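You operate a simulated robot arm through the tools that you are given. There is no shell and no other tool. Be economical: measure what you need, move in short steps, check, and stop when the job is done.

Carry out the task below with a simulated robot arm. There is one attempt and no reset: what you move stays moved.

## Task
Tape the black fitting 2 turns, screw it into the clamped block and dab it orange.
Fine: tape it in the black stand before you screw it in, dab it after; leave the block clamped; put the orange marker back. Set down upright: orange marker.

The check looks at the end state, three seconds after you hand in, the way a careful person would. Anything else that was tipped, shoved, dropped, spilled or broken makes it a failure.

## Robot
A 6-joint arm with a two-finger parallel gripper on a trunk, on a base that drives. Base frame: it is fixed to the floor where the robot stands at the start and does not move with it; the origin is under the middle of the robot, x ahead of it, y to its left, z up. Units: m, degrees, N and s.
With the tool pointing down near the work surface it reaches from about 0.36 to 0.88 m from the robot's upright axis, wherever it stands. Its first joint turns from -115.0 to 115.0 degrees. Places, roughly: hole in the black stand [0.8, 0.3, 0.8]; vice knob [0.5, 0.6, 0.8]; yellow knob of the black stand [0.8, 0.5, 0.8]. Payload 3.43 kg.
The TCP is the grasp point between the finger pads, 0.034 m short of the fingertips. In the tool frame z runs along the fingers and y along their closing line. The gripper opens to 0.128 m. The fingers are 0.024 m wide and 0.012 m thick; the gripper's body (0.048 by 0.13 m) begins 0.096 m behind the TCP.
Orientation is that of the tool frame in the base frame, as a unit quaternion [w, x, y, z]. With the fingers straight down and closing along the base's y, the tool's x points along the base's -x, its y along +y and its z along -z.

## Interface
- The arm moves only by the tool arm_command. Its argument "increments" is one flat list of numbers, 7 for each row, row after row: the shift along the tool's x, y, z in m, then the turn, a rotation vector about the tool's x, y, z in degrees, then the closure in counts, from 0 (fully open) to 255 (shut). In form: [x, y, z, wx, wy, wz, gripper, x, y, z, wx, wy, wz, gripper, ...]. A call has 1 to 8 rows; each row is the pose to reach, as a shift and turn from the pose commanded when the call began, along the tool's axes at that moment. A row lasts 0.2 s, in which the tool goes at most 0.05 m and 8.6 degrees; a call with a longer step from one row to the next is refused whole, and so is a gripper value outside its range. Where a pose cannot be reached the arm comes as near as it can. A force on the tool above 40 N (or 10 N above the force at the start of the call, whichever is more), or a blocked arm, ends the call early, and 0.2 s more pass. The fingers move at their own pace (about 0.108 m/s each) and stop on an object; they squeeze with about 23 N. The grip force told is the motor's: it shows also when the fingers shut on nothing. Time passes only in rows, and 0.2 s behind the last, so rows that repeat a pose let the fingers close. The reply holds the time, the measured pose of the TCP, the force on the tool along the base axes, the opening and the grip force, in the units named above and with some noise, with the torque about the TCP (base axes, N m) and any sound that the robot's microphone picked up.
- Cameras (640 x 400 px; columns grow to the right, rows downward): "scene" is now at [0.025, 0.2075, 1.3573]; the picture's right is [0.07, -1.00, 0.00], its down [-0.53, -0.04, -0.85] and it looks along [0.85, 0.06, -0.53] (base axes); focal length 288 px, centre (320, 200). "wrist" rides on the gripper at [0.076, -0.011, -0.16] in the tool frame; the picture's right is [0.15, 0.99, 0.00], its down [-0.88, 0.13, -0.46] and it looks along [-0.45, 0.07, 0.89] (tool axes); focal length 234 px, centre (320, 200). There is no depth. A picture from a camera that has moved, and an enlarged one, comes with that camera's place and axes in the base frame and with its lens. The place of the scene camera against the robot may be out by one fixed shift of up to 0.012 m in any direction.
- get_image(camera): a new picture of that camera. No time passes.
- raise_lower(by): slides the trunk up (or, below 0, down) by that many m; the arm and the scene camera ride with it, the base frame stays. It gives what a move gives, with no picture.
- roll_base(legs): drives the robot by 1 to 6 legs, each [ahead, turn to the left] in m and degrees, along the robot's own axes; the way and the turn of a leg run together, so that a leg with both is an arc; at most 1.5 m and 180 degrees a leg. The arm and the cameras ride along, it lands a little off, and it stops where it bumps. It gives what a move gives.
- turn_head(pan, tilt): turns the head with the scene camera to pan (to the left, within 103 degrees either way) and tilt (down, from -29 to 69), counted from straight ahead of the robot. It gives what a move gives.
- inspect(camera, box): a new picture of the part [left, top, right, bottom] of that camera's present view, enlarged. No time passes.
- finish_job(): hands the job in; it is judged then, once.

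Work in short steps. Places have to be worked out from the pictures, the camera data and where the tool is seen: move nearer, look again, correct. Check each grasp and each placing, and mend what went wrong. You have 120 turns and 78 pictures in all, those below and enlarged ones among them. Open the gripper and draw the arm clear of the work before you hand the job in, unless the task says otherwise; then end with one line.

The tools are called after "Request:" as name(argument=value, ...) on one line, values as JSON. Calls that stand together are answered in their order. arm_command: Moves the arm, as the interface text tells. Its arguments: {"type":"object","properties":{"increments":{"type":"array","items":{"type":"number"}}},"required":["increments"]} The other tools are called the same way: raise_lower (by) slides the trunk up or down; roll_base (legs) drives the base; turn_head (pan, tilt) turns the head that bears the scene camera; get_image (camera) takes a picture; inspect (camera, box) takes an enlarged picture of a part of a camera's view; finish_job () hands the job in.

At the start:

```text
time: 0.0
tool_pos: [0.3864, 0.0725, 1.1064]
tcp_rot: [0.0, 0.0, 1.0, 0.0]
wrist_force: [0.8, -0.3, -0.9]
torque: [0.01, 0.02, 0.0]
opening: 0.1282
grip_force: 0.1
trunk travel left (down, up): [-0.625, 0.165]
robot x, y, heading: [0.0017, 0.0003, 0.1]
head pan, tilt: [4.0, 31.9]
```

scene: 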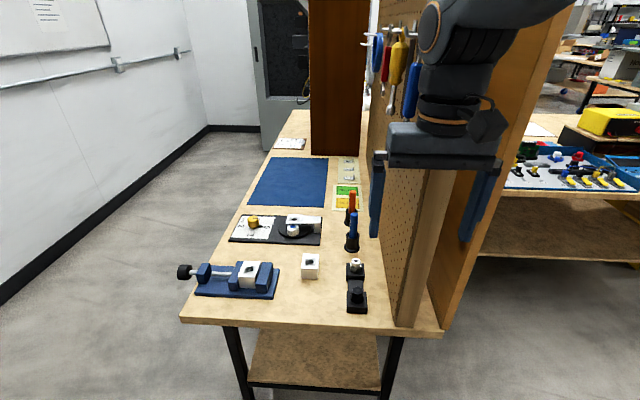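
wrist: 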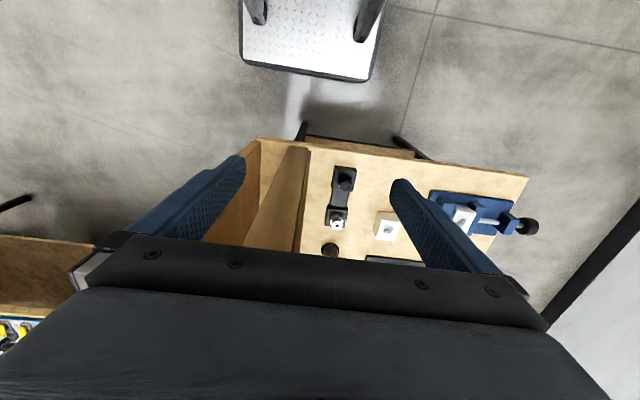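

I look closer at the bench items first.

Request:
inspect(camera="scene", box=[170, 180, 410, 330])

Request:
inspect(camera="scene", box=[490, 100, 640, 200])

```text
2.67 times, centred on (290, 255) of scene
camera zoom: at [0.025, 0.2075, 1.3573], right [0.07, -1.0, 0.0], down [-0.53, -0.04, -0.85], along [0.85, 0.06, -0.53], focal length 768 px, centre (400, 53)
```

zoom: 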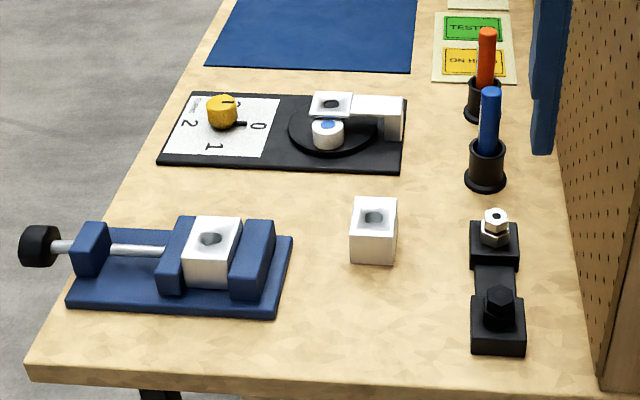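

```text
4.00 times, centred on (565, 150) of scene
camera zoom: at [0.025, 0.2075, 1.3573], right [0.07, -1.0, 0.0], down [-0.53, -0.04, -0.85], along [0.85, 0.06, -0.53], focal length 1153 px, centre (-660, 400)
```

zoom: 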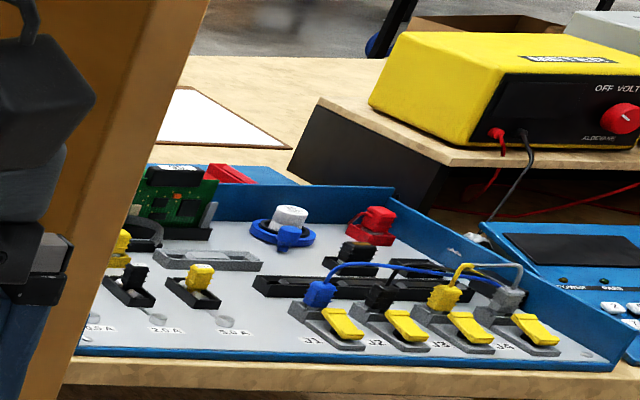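

Bench items lie at x≈0.45–0.85, y≈0.15–0.5, with the pegboard near y≈0.03. I shift the robot left about 0.3 m for better reach.

Request:
roll_base(legs=[[0, 90], [0.3, 0], [0, -90], [0.05, 0]])

Request:
turn_head(pan=0, tilt=45)

Request:
get_image(camera="scene")

```text
time: 10.2
tool_pos: [0.4287, 0.3936, 1.1061]
tcp_rot: [0.0, -0.019, 1.0, 0.0]
wrist_force: [0.2, 1.2, 0.2]
torque: [0.0, -0.01, -0.01]
opening: 0.1279
grip_force: 0.1
trunk travel left (down, up): [-0.625, 0.165]
robot x, y, heading: [0.047, 0.304, 2.1]
head pan, tilt: [4.0, 31.9]
```

```text
time: 11.0
tool_pos: [0.4285, 0.3955, 1.1066]
tcp_rot: [0.0, -0.019, 1.0, 0.0]
wrist_force: [0.6, -0.4, 0.9]
torque: [0.01, 0.02, -0.03]
opening: 0.1278
grip_force: 0.0
trunk travel left (down, up): [-0.625, 0.165]
robot x, y, heading: [0.0458, 0.3045, 2.4]
head pan, tilt: [0.0, 45.0]
```

```text
73 pictures are left
camera scene: at [0.0555, 0.5093, 1.3377], right [0.04, -1.0, 0.0], down [-0.71, -0.03, -0.71], along [0.71, 0.03, -0.71], focal length 288 px, centre (320, 200)
```

scene: 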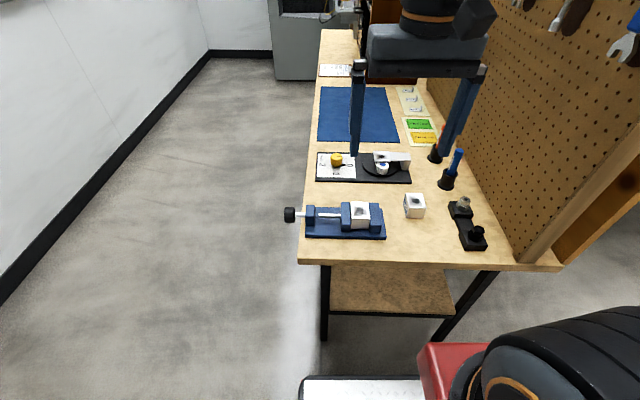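

Good view. Now the wrist camera from here.

Request:
get_image(camera="wrist")

Request:
inspect(camera="scene", box=[280, 110, 500, 260])

```text
72 pictures are left
camera wrist: at [0.3539, 0.3804, 1.2657], right [-0.18, 0.98, 0.0], down [0.87, 0.16, 0.46], along [0.45, 0.08, -0.89], focal length 234 px, centre (320, 200)
```

wrist: 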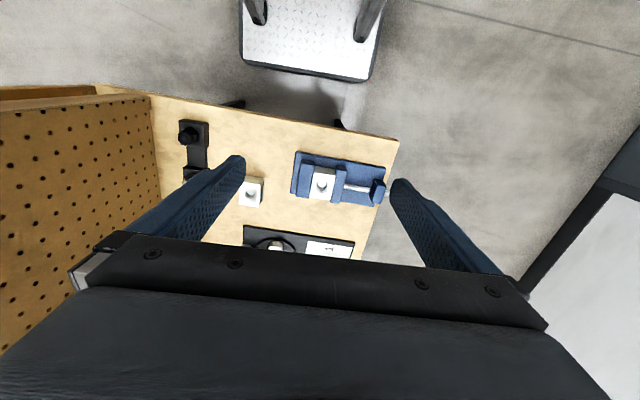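

```text
2.67 times, centred on (390, 185) of scene
camera zoom: at [0.0555, 0.5093, 1.3377], right [0.04, -1.0, 0.0], down [-0.71, -0.03, -0.71], along [0.71, 0.03, -0.71], focal length 768 px, centre (133, 240)
```

zoom: 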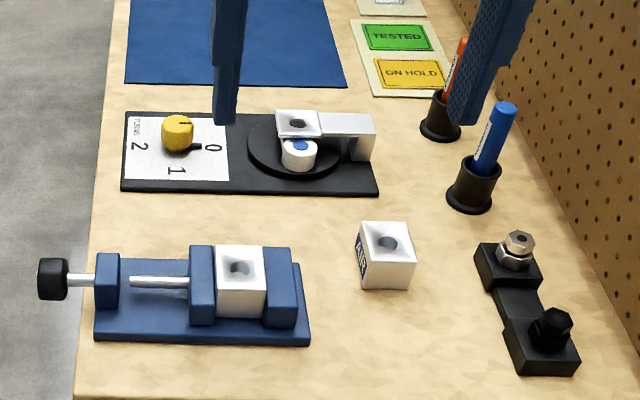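

Black fitting estimated near (0.48, 0.165). I move above it at z≈1.0 and look with the wrist camera.

Request:
arm_command(increments=[-0.007, -0.039, 0.017, 0, 0, 0.4, 0, -0.014, -0.078, 0.033, 0, 0, 0.8, 0, -0.021, -0.116, 0.05, 0, 0, 1.2, 0, -0.029, -0.155, 0.067, 0, 0, 1.6, 0, -0.036, -0.194, 0.083, 0, 0, 2, 0, -0.043, -0.2325, 0.1, 0, 0, 2.2, 0])

Request:
get_image(camera="wrist")

Request:
get_image(camera="scene")

```text
time: 12.4
tool_pos: [0.4828, 0.1654, 1.006]
tcp_rot: [0.001, 0.0, 1.0, 0.0]
wrist_force: [-0.1, -0.1, -1.4]
torque: [-0.04, -0.01, 0.01]
opening: 0.1279
grip_force: 0.0
trunk travel left (down, up): [-0.625, 0.165]
robot x, y, heading: [0.0463, 0.3059, 2.2]
head pan, tilt: [0.0, 45.0]
```

```text
70 pictures are left
camera wrist: at [0.4067, 0.154, 1.1659], right [-0.15, 0.99, 0.0], down [0.88, 0.13, 0.46], along [0.45, 0.07, -0.89], focal length 234 px, centre (320, 200)
```

wrist: 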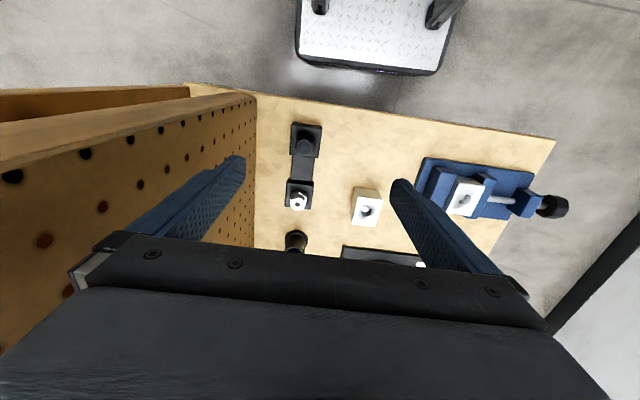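

```text
69 pictures are left
camera scene: at [0.0551, 0.5097, 1.3376], right [0.04, -1.0, 0.0], down [-0.71, -0.03, -0.71], along [0.71, 0.03, -0.71], focal length 288 px, centre (320, 200)
```

scene: 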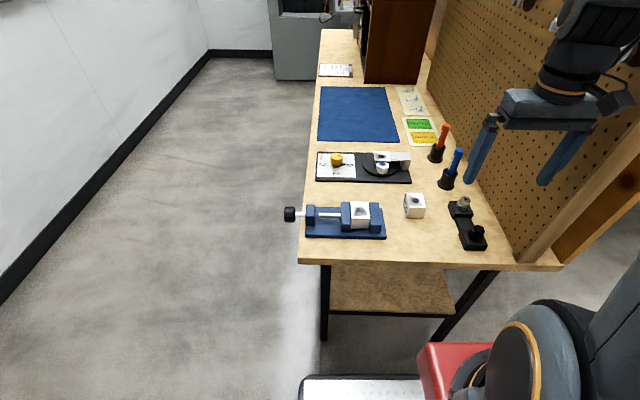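

The fitting appears near (0.495, 0.147). I narrow the fingers, shift and descend to z≈0.93 to look again.

Request:
arm_command(increments=[-0.006, -0.009, 0.037, 0, 0, 0, 140, -0.012, -0.018, 0.076, 0, 0, 0, 140, -0.012, -0.018, 0.076, 0, 0, 0, 140, -0.012, -0.018, 0.076, 0, 0, 0, 140])

Request:
inspect(camera="wrist", box=[220, 100, 460, 250])

```text
time: 13.4
tool_pos: [0.4957, 0.147, 0.9292]
tcp_rot: [0.0, 0.0, 1.0, 0.0]
wrist_force: [-0.3, 0.3, -0.3]
torque: [0.0, -0.01, 0.02]
opening: 0.0576
grip_force: 0.1
trunk travel left (down, up): [-0.625, 0.165]
robot x, y, heading: [0.049, 0.3075, 2.3]
head pan, tilt: [0.0, 45.0]
```

```text
2.67 times, centred on (340, 175) of wrist
camera zoom: at [0.419, 0.1356, 1.0885], right [-0.15, 0.99, 0.0], down [0.88, 0.13, 0.46], along [0.45, 0.07, -0.89], focal length 624 px, centre (267, 267)
```

zoom: 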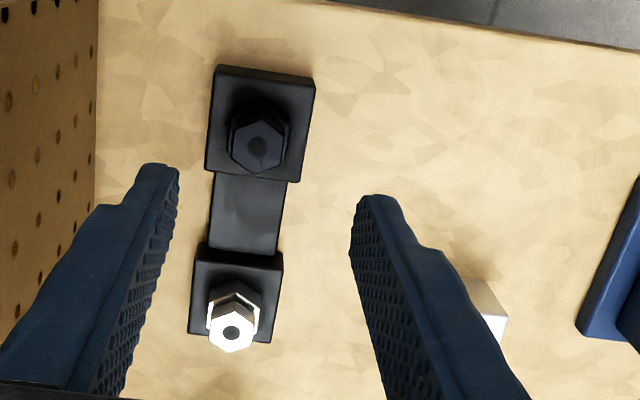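

Hex top z≈0.81 at (0.496, 0.144), flats facing ±y. I descend to TCP 0.865 and check alignment.

Request:
arm_command(increments=[-0.001, -0.002, 0.032, 0, 0, 0, 140, -0.001, -0.003, 0.064, 0, 0, 0, 140, -0.001, -0.003, 0.064, 0, 0, 0, 140])

Request:
inspect(camera="wrist", box=[220, 100, 460, 250])

Request:
inspect(camera="scene", box=[420, 170, 540, 260])

```text
time: 14.2
tool_pos: [0.4955, 0.1436, 0.8658]
tcp_rot: [0.0, 0.0, 1.0, -0.001]
wrist_force: [0.5, 0.6, 0.6]
torque: [0.0, 0.0, 0.02]
opening: 0.0579
grip_force: 0.1
trunk travel left (down, up): [-0.625, 0.165]
robot x, y, heading: [0.0486, 0.3071, 2.1]
head pan, tilt: [0.0, 45.0]
```

```text
2.67 times, centred on (340, 175) of wrist
camera zoom: at [0.4201, 0.1321, 1.025], right [-0.15, 0.99, 0.0], down [0.88, 0.13, 0.46], along [0.45, 0.07, -0.89], focal length 624 px, centre (267, 267)
```

zoom: 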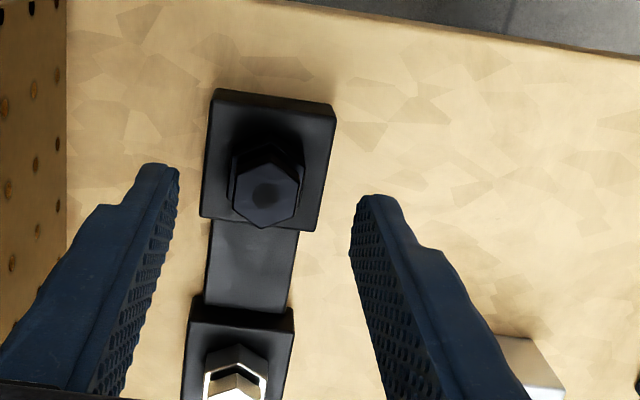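

```text
4.44 times, centred on (480, 215) of scene
camera zoom: at [0.0554, 0.5093, 1.3377], right [0.04, -1.0, 0.0], down [-0.71, -0.03, -0.71], along [0.71, 0.03, -0.71], focal length 1281 px, centre (-391, 133)
```

zoom: 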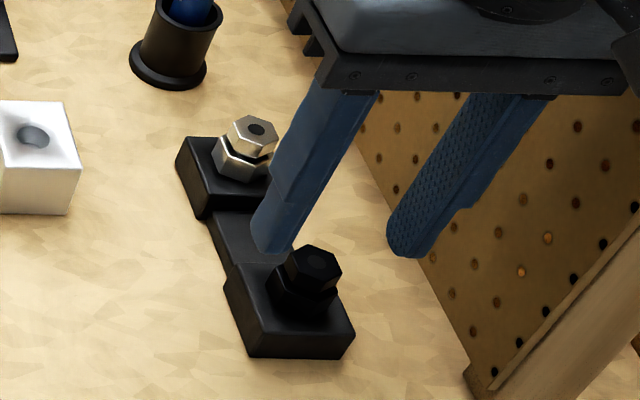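

Nearly centered; fitting at about (0.499, 0.1445). I descend to TCP 0.83, checking force.

Request:
arm_command(increments=[-0.0035, 0.001, 0.018, 0, 0, 0, 140, -0.0035, 0.001, 0.036, 0, 0, 0, 140, -0.0035, 0.001, 0.036, 0, 0, 0, 140])

Request:
inspect(camera="wrist", box=[220, 100, 460, 250])

Request:
inspect(camera="scene", box=[420, 170, 540, 260])

```text
time: 15.0
tool_pos: [0.4984, 0.1451, 0.8314]
tcp_rot: [0.0, 0.0, 1.0, -0.001]
wrist_force: [0.1, 0.4, 0.1]
torque: [0.02, 0.0, -0.01]
opening: 0.0579
grip_force: 0.2
trunk travel left (down, up): [-0.625, 0.165]
robot x, y, heading: [0.046, 0.3064, 2.3]
head pan, tilt: [0.0, 45.0]
```

```text
2.67 times, centred on (340, 175) of wrist
camera zoom: at [0.4229, 0.1328, 0.99], right [-0.15, 0.99, 0.0], down [0.88, 0.13, 0.46], along [0.45, 0.07, -0.89], focal length 624 px, centre (267, 267)
```

zoom: 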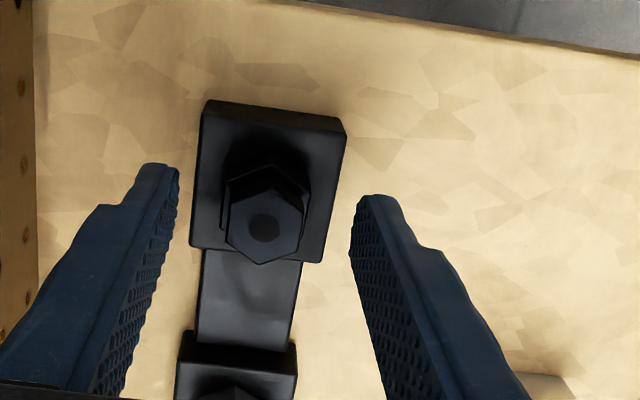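

```text
4.44 times, centred on (480, 215) of scene
camera zoom: at [0.0554, 0.5093, 1.3377], right [0.04, -1.0, 0.0], down [-0.71, -0.03, -0.71], along [0.71, 0.03, -0.71], focal length 1281 px, centre (-391, 133)
```

zoom: 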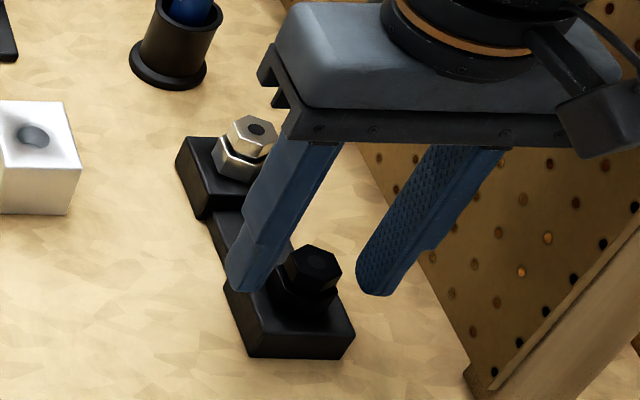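

Alignment is good; hex top z≈0.817. I raise 4 mm so that pads hold only the upper hex, then close.

Request:
arm_command(increments=[0.001, 0, -0.004, 0, 0, 0, 140, 0.001, 0, -0.004, 0, 0, 0, 255, 0.001, 0, -0.004, 0, 0, 0, 255, 0.001, 0, -0.004, 0, 0, 0, 255])

Request:
inspect(camera="wrist", box=[220, 100, 460, 250])

```text
time: 16.0
tool_pos: [0.4976, 0.1436, 0.8339]
tcp_rot: [0.0, 0.001, 1.0, 0.0]
wrist_force: [0.3, -1.9, 3.2]
torque: [-0.09, -0.04, 0.0]
opening: 0.0229
grip_force: 22.8
trunk travel left (down, up): [-0.625, 0.165]
robot x, y, heading: [0.0479, 0.307, 2.2]
head pan, tilt: [0.0, 45.0]
```

```text
2.67 times, centred on (340, 175) of wrist
camera zoom: at [0.4213, 0.1328, 0.9937], right [-0.15, 0.99, 0.0], down [0.88, 0.13, 0.46], along [0.45, 0.07, -0.89], focal length 624 px, centre (267, 267)
```

zoom: 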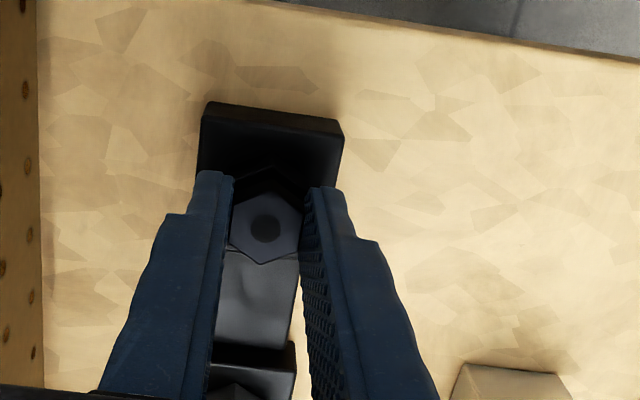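

Gripped across flats (22.9 mm). I lift straight up.

Request:
arm_command(increments=[0, 0, -0.01, 0, 0, 0, 255, 0, 0, -0.03, 0, 0, 0, 255, 0, 0, -0.07, 0, 0, 0, 255, 0, 0, -0.11, 0, 0, 0, 255, 0, 0, -0.14, 0, 0, 0, 255])

Request:
inspect(camera="scene", box=[380, 90, 560, 260])

```text
time: 17.2
tool_pos: [0.4959, 0.1447, 0.9753]
tcp_rot: [0.0, -0.001, 1.0, -0.001]
wrist_force: [0.5, 0.2, -0.9]
torque: [0.02, 0.03, -0.03]
opening: 0.0229
grip_force: 23.7
trunk travel left (down, up): [-0.625, 0.165]
robot x, y, heading: [0.0476, 0.3081, 2.0]
head pan, tilt: [0.0, 45.0]
```

```text
2.35 times, centred on (470, 175) of scene
camera zoom: at [0.0558, 0.5091, 1.3377], right [0.04, -1.0, 0.0], down [-0.71, -0.03, -0.71], along [0.71, 0.03, -0.71], focal length 678 px, centre (-33, 259)
```

zoom: 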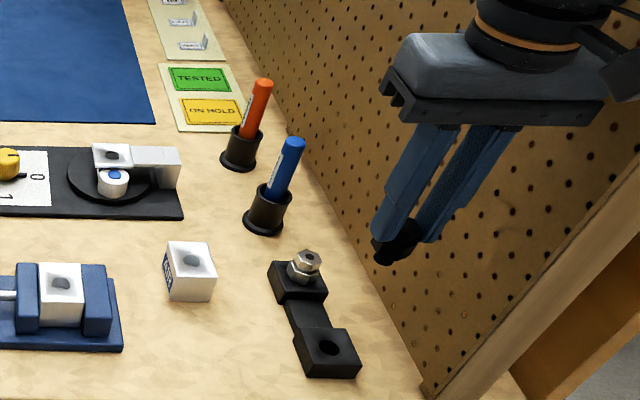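

Fitting lifted, thread not quite visible but held. I go left then forward toward the stand, staying high.

Request:
arm_command(increments=[0, 0.045, -0.005, 0, 0, 0, 255, 0, 0.09, -0.01, 0, 0, 0, 255, 0, 0.135, -0.01, 0, 0, 0, 255, 0, 0.18, -0.01, 0, 0, 0, 255, 0, 0.225, -0.01, 0, 0, 0, 255, -0.045, 0.245, -0.01, 0, 0, 0, 255, -0.09, 0.25, -0.01, 0, 0, 0, 255])

Request:
arm_command(increments=[-0.045, 0, 0, 0, 0, 0, 255, -0.09, 0, 0, 0, 0, 0, 255, -0.135, 0, 0, 0, 0, 0, 255, -0.135, 0, 0, 0, 0, 0, 255])

Request:
get_image(camera="wrist")

Request:
inspect(camera="scene", box=[300, 90, 460, 190])

```text
time: 18.8
tool_pos: [0.5845, 0.3957, 0.9847]
tcp_rot: [0.0, -0.001, 1.0, 0.0]
wrist_force: [-0.7, -0.1, 0.8]
torque: [0.02, 0.01, 0.0]
opening: 0.0228
grip_force: 22.8
trunk travel left (down, up): [-0.625, 0.165]
robot x, y, heading: [0.0458, 0.3066, 1.9]
head pan, tilt: [0.0, 45.0]
```

```text
time: 19.8
tool_pos: [0.7204, 0.394, 0.9848]
tcp_rot: [0.0, -0.001, 1.0, 0.0]
wrist_force: [0.2, -0.5, -0.7]
torque: [0.0, -0.01, -0.01]
opening: 0.0229
grip_force: 23.1
trunk travel left (down, up): [-0.625, 0.165]
robot x, y, heading: [0.0441, 0.3073, 2.2]
head pan, tilt: [0.0, 45.0]
```

```text
61 pictures are left
camera wrist: at [0.6444, 0.3823, 1.1434], right [-0.15, 0.99, 0.0], down [0.88, 0.13, 0.46], along [0.45, 0.07, -0.89], focal length 234 px, centre (320, 200)
```

wrist: 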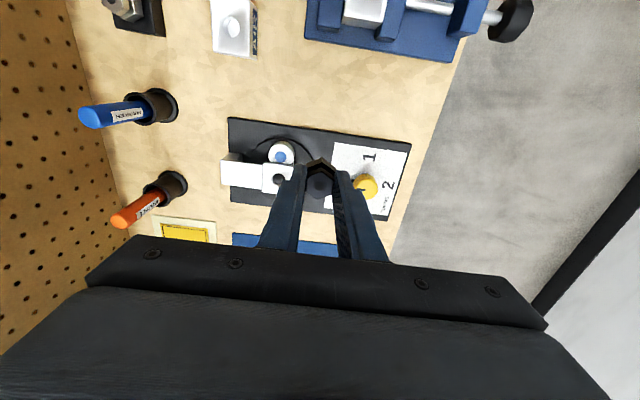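

```text
4.00 times, centred on (380, 140) of scene
camera zoom: at [0.0555, 0.5093, 1.3377], right [0.04, -1.0, 0.0], down [-0.71, -0.03, -0.71], along [0.71, 0.03, -0.71], focal length 1153 px, centre (80, 440)
```

zoom: 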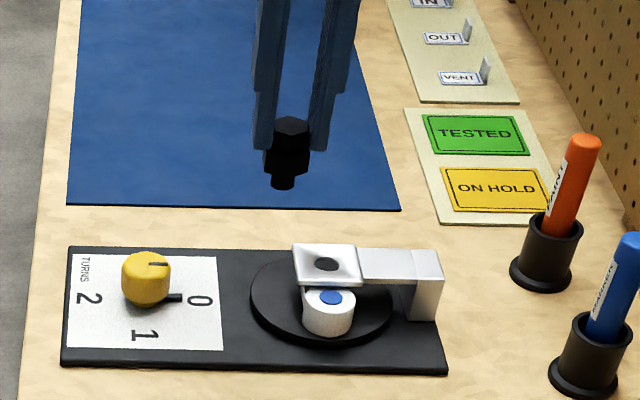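

Stand hole estimated at (0.786, 0.341, ~0.81). I move nearer for a second, closer view.

Request:
arm_command(increments=[-0.015, -0.011, 0.03, 0, 0, 0, 255, -0.03, -0.022, 0.055, 0, 0, 0, 255, -0.03, -0.022, 0.055, 0, 0, 0, 255])

Request:
inspect(camera="wrist", box=[220, 90, 460, 240])

Request:
inspect(camera="scene", box=[300, 90, 460, 190])

```text
time: 20.6
tool_pos: [0.7509, 0.3712, 0.9312]
tcp_rot: [0.0, 0.0, 1.0, 0.0]
wrist_force: [0.8, -0.4, -0.4]
torque: [-0.02, -0.01, 0.01]
opening: 0.0228
grip_force: 23.3
trunk travel left (down, up): [-0.625, 0.165]
robot x, y, heading: [0.0478, 0.3103, 2.2]
head pan, tilt: [0.0, 45.0]
```

```text
2.67 times, centred on (340, 165) of wrist
camera zoom: at [0.6753, 0.3601, 1.0904], right [-0.15, 0.99, 0.0], down [0.88, 0.13, 0.46], along [0.45, 0.07, -0.89], focal length 624 px, centre (267, 293)
```

zoom: 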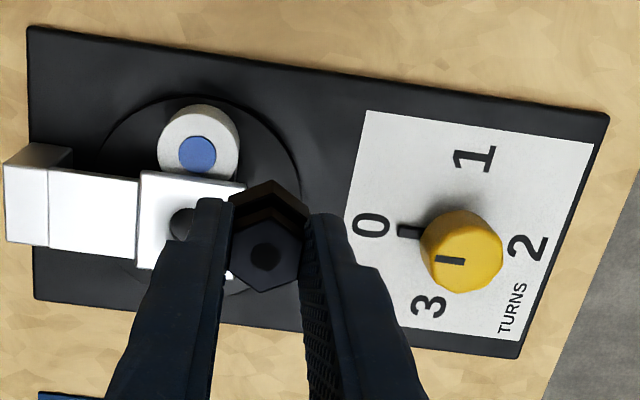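

```text
4.00 times, centred on (380, 140) of scene
camera zoom: at [0.0554, 0.5093, 1.3377], right [0.04, -1.0, 0.0], down [-0.71, -0.03, -0.71], along [0.71, 0.03, -0.71], focal length 1153 px, centre (80, 440)
```

zoom: 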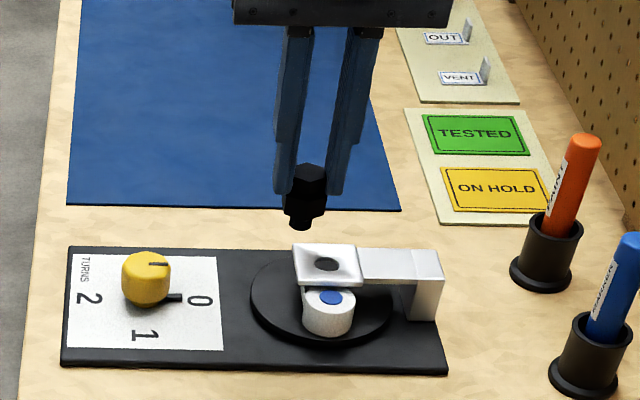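

Combining views: hole at about (0.784, 0.3395, 0.814). I align above it with the thread end ~1.5 cm above the plate.

Request:
arm_command(increments=[-0.016, -0.016, 0.01, 0, 0, 0, 255, -0.0325, -0.0315, 0.022, 0, 0, 0, 255, -0.0325, -0.0315, 0.022, 0, 0, 0, 255])

Request:
inspect(camera="wrist", box=[220, 90, 460, 240])

Request:
inspect(camera="scene", box=[330, 110, 426, 170])

```text
time: 21.4
tool_pos: [0.7857, 0.3397, 0.9096]
tcp_rot: [0.0, 0.001, 1.0, 0.001]
wrist_force: [-0.8, 0.7, -0.5]
torque: [-0.05, 0.0, 0.0]
opening: 0.023
grip_force: 23.0
trunk travel left (down, up): [-0.625, 0.165]
robot x, y, heading: [0.0497, 0.3057, 2.3]
head pan, tilt: [0.0, 45.0]
```

```text
2.67 times, centred on (340, 165) of wrist
camera zoom: at [0.7097, 0.3288, 1.0681], right [-0.15, 0.99, 0.0], down [0.88, 0.13, 0.46], along [0.45, 0.07, -0.89], focal length 624 px, centre (267, 293)
```

zoom: 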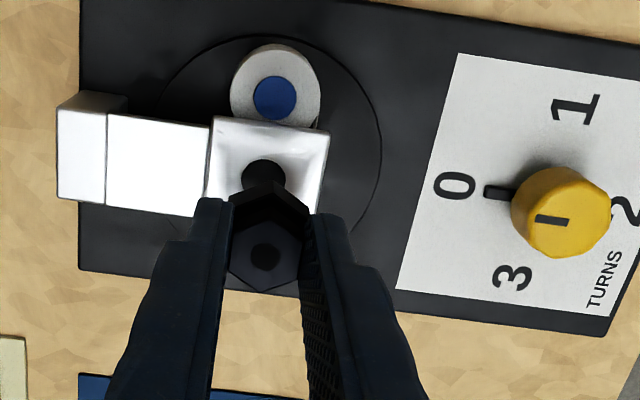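

```text
6.67 times, centred on (378, 140) of scene
camera zoom: at [0.0554, 0.5093, 1.3377], right [0.04, -1.0, 0.0], down [-0.71, -0.03, -0.71], along [0.71, 0.03, -0.71], focal length 1921 px, centre (-67, 600)
```

zoom: 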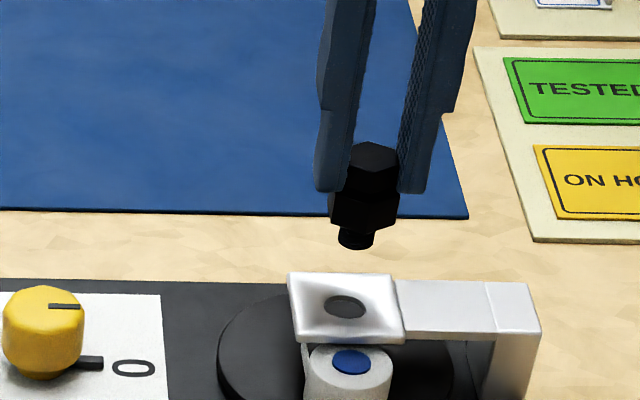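

Both views show the axis nearly over the hole (shift y −1 mm). I descend gently and watch force.

Request:
arm_command(increments=[0, -0.001, 0.008, 0, 0, 0, 255, 0, -0.001, 0.016, 0, 0, 0, 255, 0, -0.001, 0.022, 0, 0, 0, 255, 0, -0.001, 0.027, 0, 0, 0, 255])

Request:
inspect(camera="scene", box=[330, 110, 426, 170])

Request:
inspect(camera="wrist", box=[220, 90, 460, 240])

```text
time: 22.4
tool_pos: [0.7848, 0.3382, 0.8796]
tcp_rot: [0.0, 0.001, 1.0, 0.0]
wrist_force: [0.2, 1.0, 0.2]
torque: [0.0, -0.02, 0.0]
opening: 0.023
grip_force: 22.8
trunk travel left (down, up): [-0.625, 0.165]
robot x, y, heading: [0.0478, 0.307, 2.3]
head pan, tilt: [0.0, 45.0]
```

```text
6.67 times, centred on (378, 140) of scene
camera zoom: at [0.0555, 0.5093, 1.3377], right [0.04, -1.0, 0.0], down [-0.71, -0.03, -0.71], along [0.71, 0.03, -0.71], focal length 1921 px, centre (-67, 600)
```

zoom: 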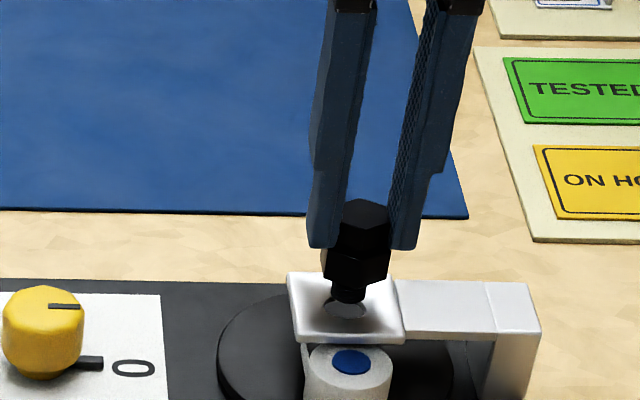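

```text
2.67 times, centred on (340, 165) of wrist
camera zoom: at [0.7084, 0.3281, 1.0397], right [-0.15, 0.99, 0.0], down [0.88, 0.13, 0.46], along [0.45, 0.07, -0.89], focal length 624 px, centre (267, 293)
```

zoom: 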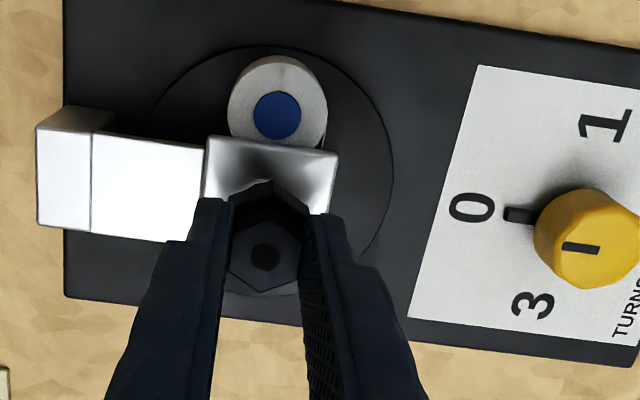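

Thread end is at the hole mouth with no contact force; I go on down in small steps.

Request:
arm_command(increments=[0, 0, 0.004, 0, 0, 0, 255, 0, 0, 0.008, 0, 0, 0, 255, 0, 0, 0.012, 0, 0, 0, 255])

Request:
inspect(camera="scene", box=[330, 110, 426, 170])

```text
time: 23.2
tool_pos: [0.7852, 0.3403, 0.8677]
tcp_rot: [0.0, 0.0, 1.0, -0.001]
wrist_force: [0.4, 0.3, -1.2]
torque: [0.02, 0.0, 0.03]
opening: 0.0231
grip_force: 22.9
trunk travel left (down, up): [-0.625, 0.165]
robot x, y, heading: [0.0459, 0.3088, 2.0]
head pan, tilt: [0.0, 45.0]
```

```text
6.67 times, centred on (378, 140) of scene
camera zoom: at [0.0555, 0.5093, 1.3377], right [0.04, -1.0, 0.0], down [-0.71, -0.03, -0.71], along [0.71, 0.03, -0.71], focal length 1921 px, centre (-67, 600)
```

zoom: 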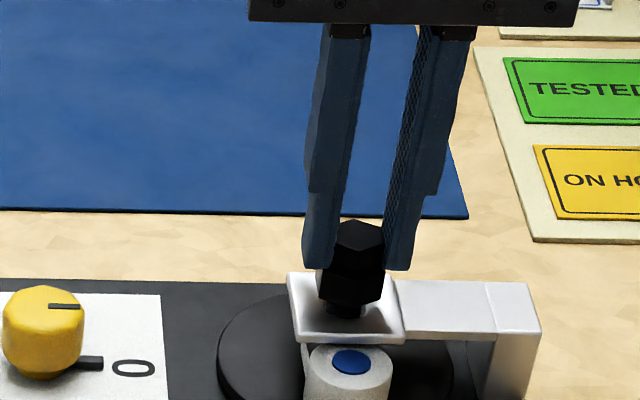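

Entering the hole without force. I continue until the collar seats (contact expected around TCP 0.857).

Request:
arm_command(increments=[0, 0, 0.004, 0, 0, 0, 255, 0, 0, 0.008, 0, 0, 0, 255, 0, 0, 0.012, 0, 0, 0, 255])

Request:
inspect(camera="scene", box=[330, 110, 426, 170])

```text
time: 24.0
tool_pos: [0.7844, 0.3406, 0.859]
tcp_rot: [0.003, 0.0, 1.0, 0.0]
wrist_force: [-7.3, -0.6, 34.3]
torque: [-0.02, 0.55, -0.03]
opening: 0.0228
grip_force: 23.1
trunk travel left (down, up): [-0.625, 0.165]
robot x, y, heading: [0.0459, 0.3088, 2.4]
head pan, tilt: [0.0, 45.0]
```

```text
6.67 times, centred on (378, 140) of scene
camera zoom: at [0.0537, 0.5092, 1.338], right [0.04, -1.0, 0.0], down [-0.71, -0.03, -0.71], along [0.71, 0.03, -0.71], focal length 1921 px, centre (-67, 600)
```

zoom: 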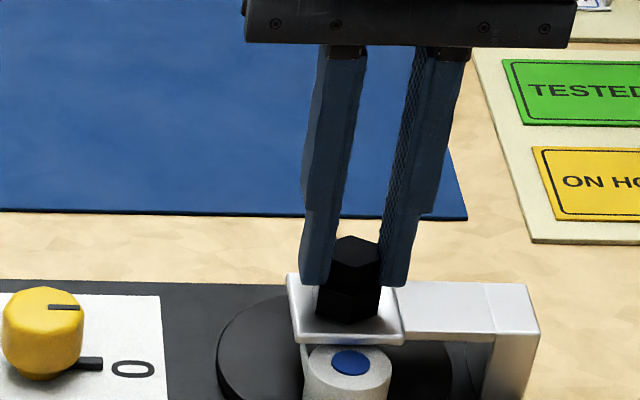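

Contact at 34 N with the collar apparently on the plate. I ease up 2.5 mm to relieve force, then open slightly.

Request:
arm_command(increments=[0, 0, -0.003, 0, 0, 0, 255])

Request:
inspect(camera="wrist", box=[220, 90, 460, 240])

```text
time: 24.4
tool_pos: [0.785, 0.3387, 0.8603]
tcp_rot: [0.002, 0.0, 1.0, 0.0]
wrist_force: [0.5, -0.4, 28.1]
torque: [-0.01, -0.01, 0.03]
opening: 0.0228
grip_force: 23.2
trunk travel left (down, up): [-0.625, 0.165]
robot x, y, heading: [0.045, 0.3088, 2.2]
head pan, tilt: [0.0, 45.0]
```

```text
2.67 times, centred on (340, 165) of wrist
camera zoom: at [0.7086, 0.3285, 1.0192], right [-0.15, 0.99, 0.0], down [0.88, 0.13, 0.46], along [0.45, 0.07, -0.89], focal length 624 px, centre (267, 293)
```

zoom: 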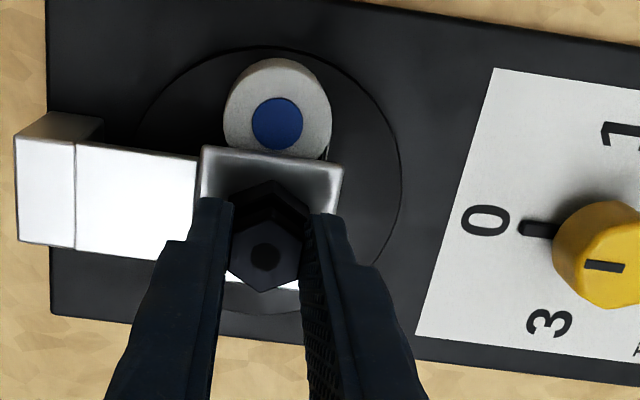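

Pure vertical contact now with no torque: seated. I open a bit and rise clear.

Request:
arm_command(increments=[0, 0, -0.001, 0, 0, 0, 200, 0, 0, -0.001, 0, 0, 0, 150, 0, 0, -0.001, 0, 0, 0, 150])

Request:
arm_command(increments=[0, 0, -0.03, 0, 0, 0, 150, 0, 0, -0.07, 0, 0, 0, 150, 0, 0, -0.11, 0, 0, 0, 150])

Request:
inspect(camera="scene", box=[310, 120, 422, 190])

```text
time: 25.2
tool_pos: [0.7837, 0.3391, 0.859]
tcp_rot: [-0.001, 0.001, 1.0, 0.0]
wrist_force: [0.3, 0.0, 0.4]
torque: [0.01, 0.01, 0.04]
opening: 0.0528
grip_force: 0.1
trunk travel left (down, up): [-0.625, 0.165]
robot x, y, heading: [0.0475, 0.3105, 2.1]
head pan, tilt: [0.0, 45.0]
```

```text
time: 26.0
tool_pos: [0.7829, 0.3384, 0.9692]
tcp_rot: [-0.001, 0.0, 1.0, 0.0]
wrist_force: [-0.1, 0.0, -0.3]
torque: [-0.02, 0.03, 0.01]
opening: 0.0527
grip_force: 0.0
trunk travel left (down, up): [-0.625, 0.165]
robot x, y, heading: [0.0442, 0.3059, 2.2]
head pan, tilt: [0.0, 45.0]
```

```text
5.71 times, centred on (366, 155) of scene
camera zoom: at [0.0559, 0.5093, 1.3377], right [0.04, -1.0, 0.0], down [-0.71, -0.03, -0.71], along [0.71, 0.03, -0.71], focal length 1647 px, centre (57, 457)
```

zoom: 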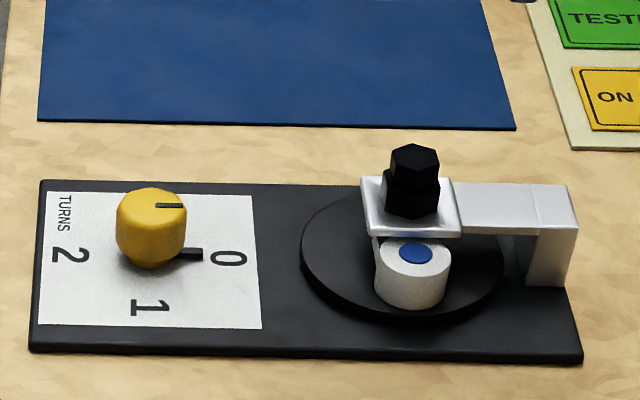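

Fitting stands upright in the stand. Next I move above the yellow knob (≈(0.78, 0.476)) to look at it.

Request:
arm_command(increments=[0, 0.045, 0, 0, 0, 0, 130, 0, 0.09, 0, 0, 0, 0, 130, 0.002, 0.137, 0.02, 0, 0, 0, 130, 0.002, 0.137, 0.035, 0, 0, 0, 130, 0.002, 0.137, 0.035, 0, 0, 0, 130])

Request:
inspect(camera="wrist", box=[220, 90, 460, 240])

Request:
inspect(camera="scene", box=[300, 100, 412, 190])

```text
refused: row 3 steps farther than a row can; nothing moved
```

```text
2.67 times, centred on (340, 165) of wrist
camera zoom: at [0.7083, 0.3272, 1.1294], right [-0.15, 0.99, 0.0], down [0.88, 0.13, 0.45], along [0.45, 0.07, -0.89], focal length 624 px, centre (267, 293)
```

zoom: 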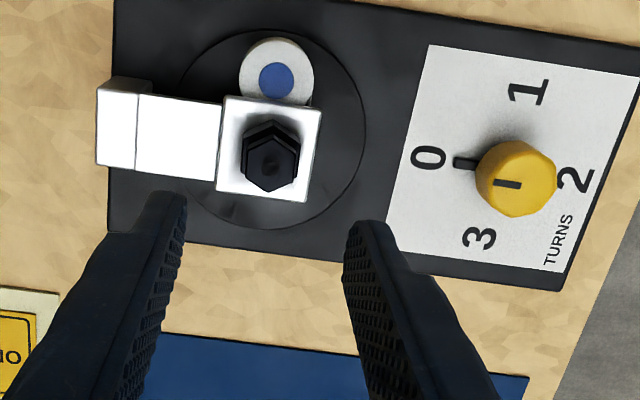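

```text
4.44 times, centred on (356, 145) of scene
camera zoom: at [0.0559, 0.5093, 1.3377], right [0.04, -1.0, 0.0], down [-0.71, -0.03, -0.71], along [0.71, 0.03, -0.71], focal length 1281 px, centre (160, 444)
```

zoom: 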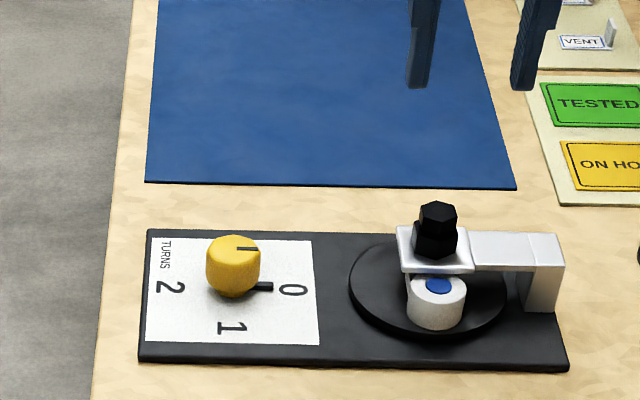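

I retry with shorter steps.

Request:
arm_command(increments=[0, 0.045, 0, 0, 0, 0, 120, 0, 0.09, 0, 0, 0, 0, 120, 0, 0.135, 0, 0, 0, 0, 120, 0, 0.135, 0.035, 0, 0, 0, 120, 0, 0.135, 0.035, 0, 0, 0, 120])

Request:
inspect(camera="wrist", box=[220, 90, 460, 240])

```text
time: 27.2
tool_pos: [0.7842, 0.4738, 0.9356]
tcp_rot: [0.0, 0.0, 1.0, 0.0]
wrist_force: [0.7, -0.3, -0.5]
torque: [0.01, 0.04, 0.02]
opening: 0.0677
grip_force: 0.0
trunk travel left (down, up): [-0.625, 0.165]
robot x, y, heading: [0.0456, 0.3078, 2.3]
head pan, tilt: [0.0, 45.0]
```

```text
2.67 times, centred on (340, 165) of wrist
camera zoom: at [0.7084, 0.463, 1.0955], right [-0.15, 0.99, 0.0], down [0.88, 0.13, 0.46], along [0.45, 0.07, -0.89], focal length 624 px, centre (267, 293)
```

zoom: 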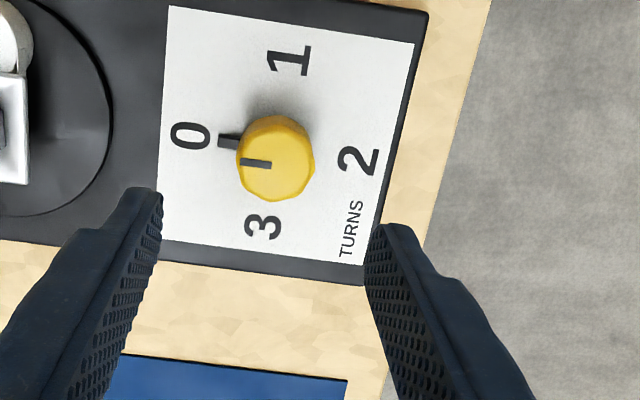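

Knob centre triangulates to (0.788, 0.481), top z≈0.795. I centre on it and pre-rotate by −90° so the later +180° turn is one grasp.

Request:
arm_command(increments=[-0.004, 0.007, 0, 0, 0, -8.5, 120, -0.004, 0.007, 0, 0, 0, -17, 120, -0.004, 0.007, 0, 0, 0, -25.5, 120, -0.004, 0.007, 0, 0, 0, -34, 120, -0.004, 0.007, 0, 0, 0, -42.5, 120, -0.004, 0.007, 0, 0, 0, -51, 120, -0.004, 0.007, 0, 0, 0, -59.5, 120, -0.004, 0.007, 0, 0, 0, -68, 120])

Request:
arm_command(increments=[0, 0, 0, 0, 0, -8.5, 120, 0, 0, 0, 0, 0, -17, 120, 0, 0, 0, 0, 0, -22, 120, 0, 0, 0, 0, 0, -22, 120])

Request:
inspect(camera="wrist", box=[220, 90, 460, 240])

```text
time: 29.0
tool_pos: [0.7881, 0.4808, 0.9346]
tcp_rot: [0.0, -0.56, 0.829, 0.0]
wrist_force: [-0.4, -0.3, 0.3]
torque: [-0.02, -0.01, -0.01]
opening: 0.0678
grip_force: 0.0
trunk travel left (down, up): [-0.625, 0.165]
robot x, y, heading: [0.0457, 0.309, 2.4]
head pan, tilt: [0.0, 45.0]
```

```text
time: 30.0
tool_pos: [0.7885, 0.4811, 0.9352]
tcp_rot: [0.0, 0.708, -0.706, 0.0]
wrist_force: [-1.3, 0.3, 0.9]
torque: [-0.03, -0.03, 0.0]
opening: 0.0676
grip_force: 0.1
trunk travel left (down, up): [-0.625, 0.165]
robot x, y, heading: [0.0459, 0.3042, 2.4]
head pan, tilt: [0.0, 45.0]
```

```text
2.67 times, centred on (340, 165) of wrist
camera zoom: at [0.7999, 0.4052, 1.0943], right [-0.99, -0.15, 0.0], down [-0.13, 0.88, 0.46], along [-0.07, 0.45, -0.89], focal length 624 px, centre (267, 293)
```

zoom: 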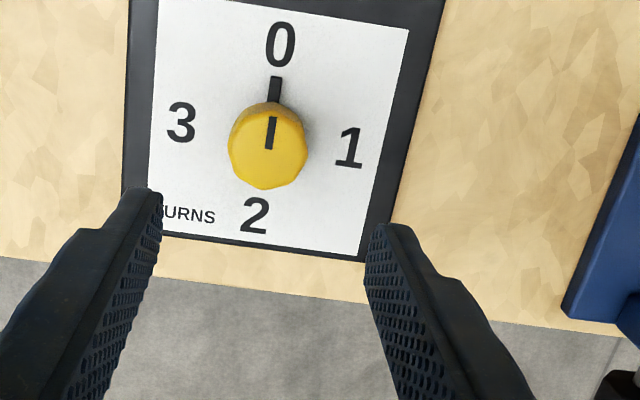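

Centred: knob at (0.787, 0.480). I descend to TCP 0.812.

Request:
arm_command(increments=[0.001, 0.001, 0.04, 0, 0, 0, 120, 0.001, 0.001, 0.08, 0, 0, 0, 120, 0.001, 0.001, 0.11, 0, 0, 0, 120, 0.001, 0.001, 0.123, 0, 0, 0, 120])

Request:
inspect(camera="wrist", box=[220, 90, 460, 240])

Request:
inspect(camera="scene", box=[300, 100, 412, 190])

```text
time: 31.0
tool_pos: [0.7876, 0.482, 0.8114]
tcp_rot: [0.0, -0.707, 0.707, 0.0]
wrist_force: [0.4, -0.6, 1.1]
torque: [0.01, 0.02, 0.0]
opening: 0.0678
grip_force: 0.1
trunk travel left (down, up): [-0.625, 0.165]
robot x, y, heading: [0.0422, 0.3054, 2.1]
head pan, tilt: [0.0, 45.0]
```

```text
2.67 times, centred on (340, 165) of wrist
camera zoom: at [0.7987, 0.4064, 0.972], right [-0.99, -0.15, 0.0], down [-0.13, 0.88, 0.46], along [-0.07, 0.45, -0.89], focal length 624 px, centre (267, 293)
```

zoom: 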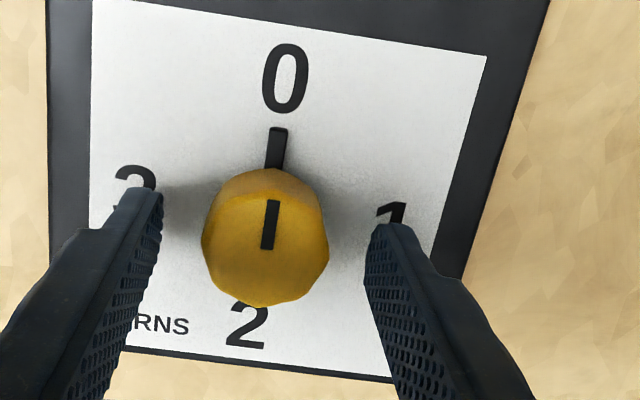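

```text
4.44 times, centred on (356, 145) of scene
camera zoom: at [0.0554, 0.5093, 1.3377], right [0.04, -1.0, 0.0], down [-0.71, -0.03, -0.71], along [0.71, 0.03, -0.71], focal length 1281 px, centre (160, 444)
```

zoom: 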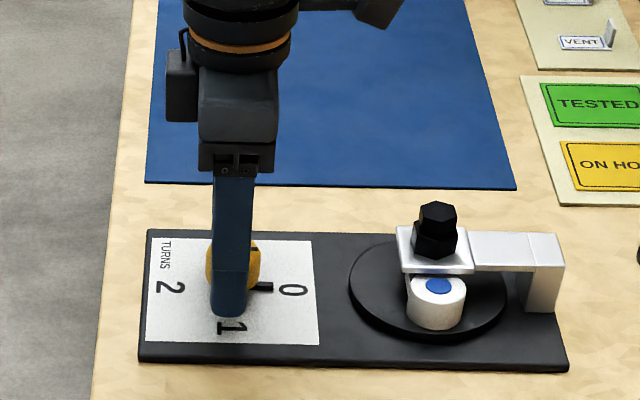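

Well centred (shift 2 mm toward −y). I close on the knob.

Request:
arm_command(increments=[0.0015, 0, 0, 0, 0, 0, 160, 0.0015, 0, 0, 0, 0, 0, 255, 0.0015, 0, 0, 0, 0, 0, 255, 0.0015, 0, 0, 0, 0, 0, 255])

Request:
arm_command(increments=[0, 0, 0, 0, 0, 8, 255, 0, 0, 0, 0, 0, 16, 255, 0, 0, 0, 0, 0, 24, 255, 0, 0, 0, 0, 0, 30, 255])

Request:
inspect(camera="scene", box=[300, 100, 412, 190])

```text
time: 32.0
tool_pos: [0.7882, 0.4808, 0.8131]
tcp_rot: [0.0, 0.707, -0.707, 0.0]
wrist_force: [10.5, 2.1, -2.4]
torque: [0.17, -0.5, -0.03]
opening: 0.0376
grip_force: 44.9
trunk travel left (down, up): [-0.625, 0.165]
robot x, y, heading: [0.0482, 0.3097, 2.4]
head pan, tilt: [0.0, 45.0]
```

```text
time: 33.0
tool_pos: [0.7893, 0.479, 0.8114]
tcp_rot: [0.002, -0.499, 0.867, 0.0]
wrist_force: [24.0, 9.1, 1.6]
torque: [-0.09, -0.75, 0.02]
opening: 0.0375
grip_force: 45.4
trunk travel left (down, up): [-0.625, 0.165]
robot x, y, heading: [0.0454, 0.3071, 2.4]
head pan, tilt: [0.0, 45.0]
```

```text
4.44 times, centred on (356, 145) of scene
camera zoom: at [0.0564, 0.5097, 1.3376], right [0.04, -1.0, 0.0], down [-0.71, -0.03, -0.71], along [0.71, 0.03, -0.71], focal length 1281 px, centre (160, 444)
```

zoom: 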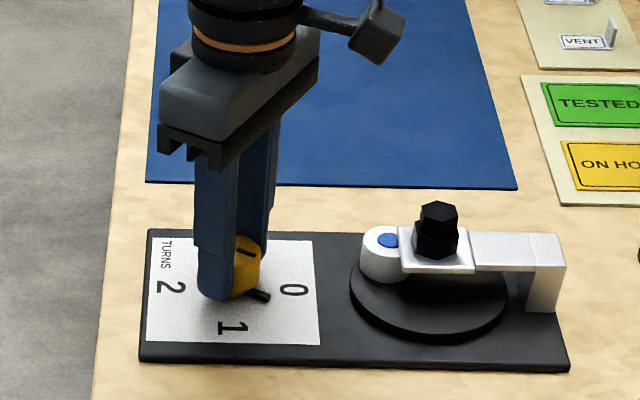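

Turning the knob orbits the tape roll (90° of knob per turn). A side force of 24 N shows slight off-centre, so I shift +x 1.5 mm and go on turning.

Request:
arm_command(increments=[-0.001, -0.001, 0, 0, 0, 8, 255, -0.001, -0.001, 0, 0, 0, 16, 255, -0.001, -0.001, 0, 0, 0, 24, 255, -0.001, -0.001, 0, 0, 0, 30, 255])

```text
time: 34.0
tool_pos: [0.788, 0.4794, 0.8126]
tcp_rot: [0.001, -0.258, 0.966, 0.0]
wrist_force: [16.4, 5.5, 16.1]
torque: [-0.11, -0.05, 0.03]
opening: 0.0375
grip_force: 45.1
trunk travel left (down, up): [-0.625, 0.165]
robot x, y, heading: [0.0447, 0.3116, 2.3]
head pan, tilt: [0.0, 45.0]
```

Continuing with the turn, a touch more +x.

Request:
arm_command(increments=[-0.001, 0, -0.0005, 0, 0, 8, 255, -0.001, 0, -0.0005, 0, 0, 16, 255, -0.001, 0, -0.0005, 0, 0, 24, 255, -0.001, 0, -0.0005, 0, 0, 30, 255])

Request:
inspect(camera="scene", box=[300, 100, 412, 190])

```text
time: 35.0
tool_pos: [0.7895, 0.4793, 0.812]
tcp_rot: [0.0, 0.002, 1.0, 0.0]
wrist_force: [12.3, -0.7, 16.0]
torque: [-0.13, -0.25, 0.0]
opening: 0.0377
grip_force: 45.5
trunk travel left (down, up): [-0.625, 0.165]
robot x, y, heading: [0.0478, 0.3095, 2.1]
head pan, tilt: [0.0, 45.0]
```

```text
4.44 times, centred on (356, 145) of scene
camera zoom: at [0.0554, 0.5093, 1.3377], right [0.04, -1.0, 0.0], down [-0.71, -0.03, -0.71], along [0.71, 0.03, -0.71], focal length 1281 px, centre (160, 444)
```

zoom: 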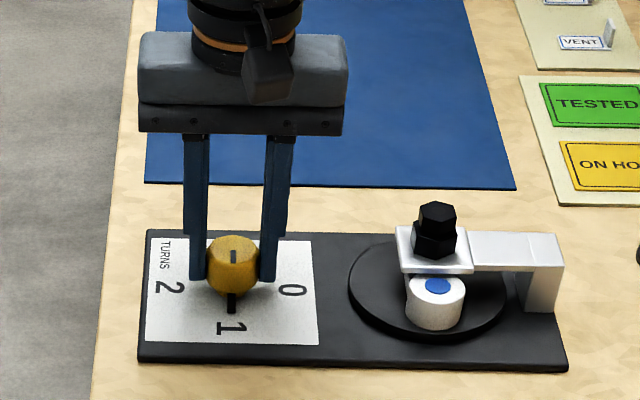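

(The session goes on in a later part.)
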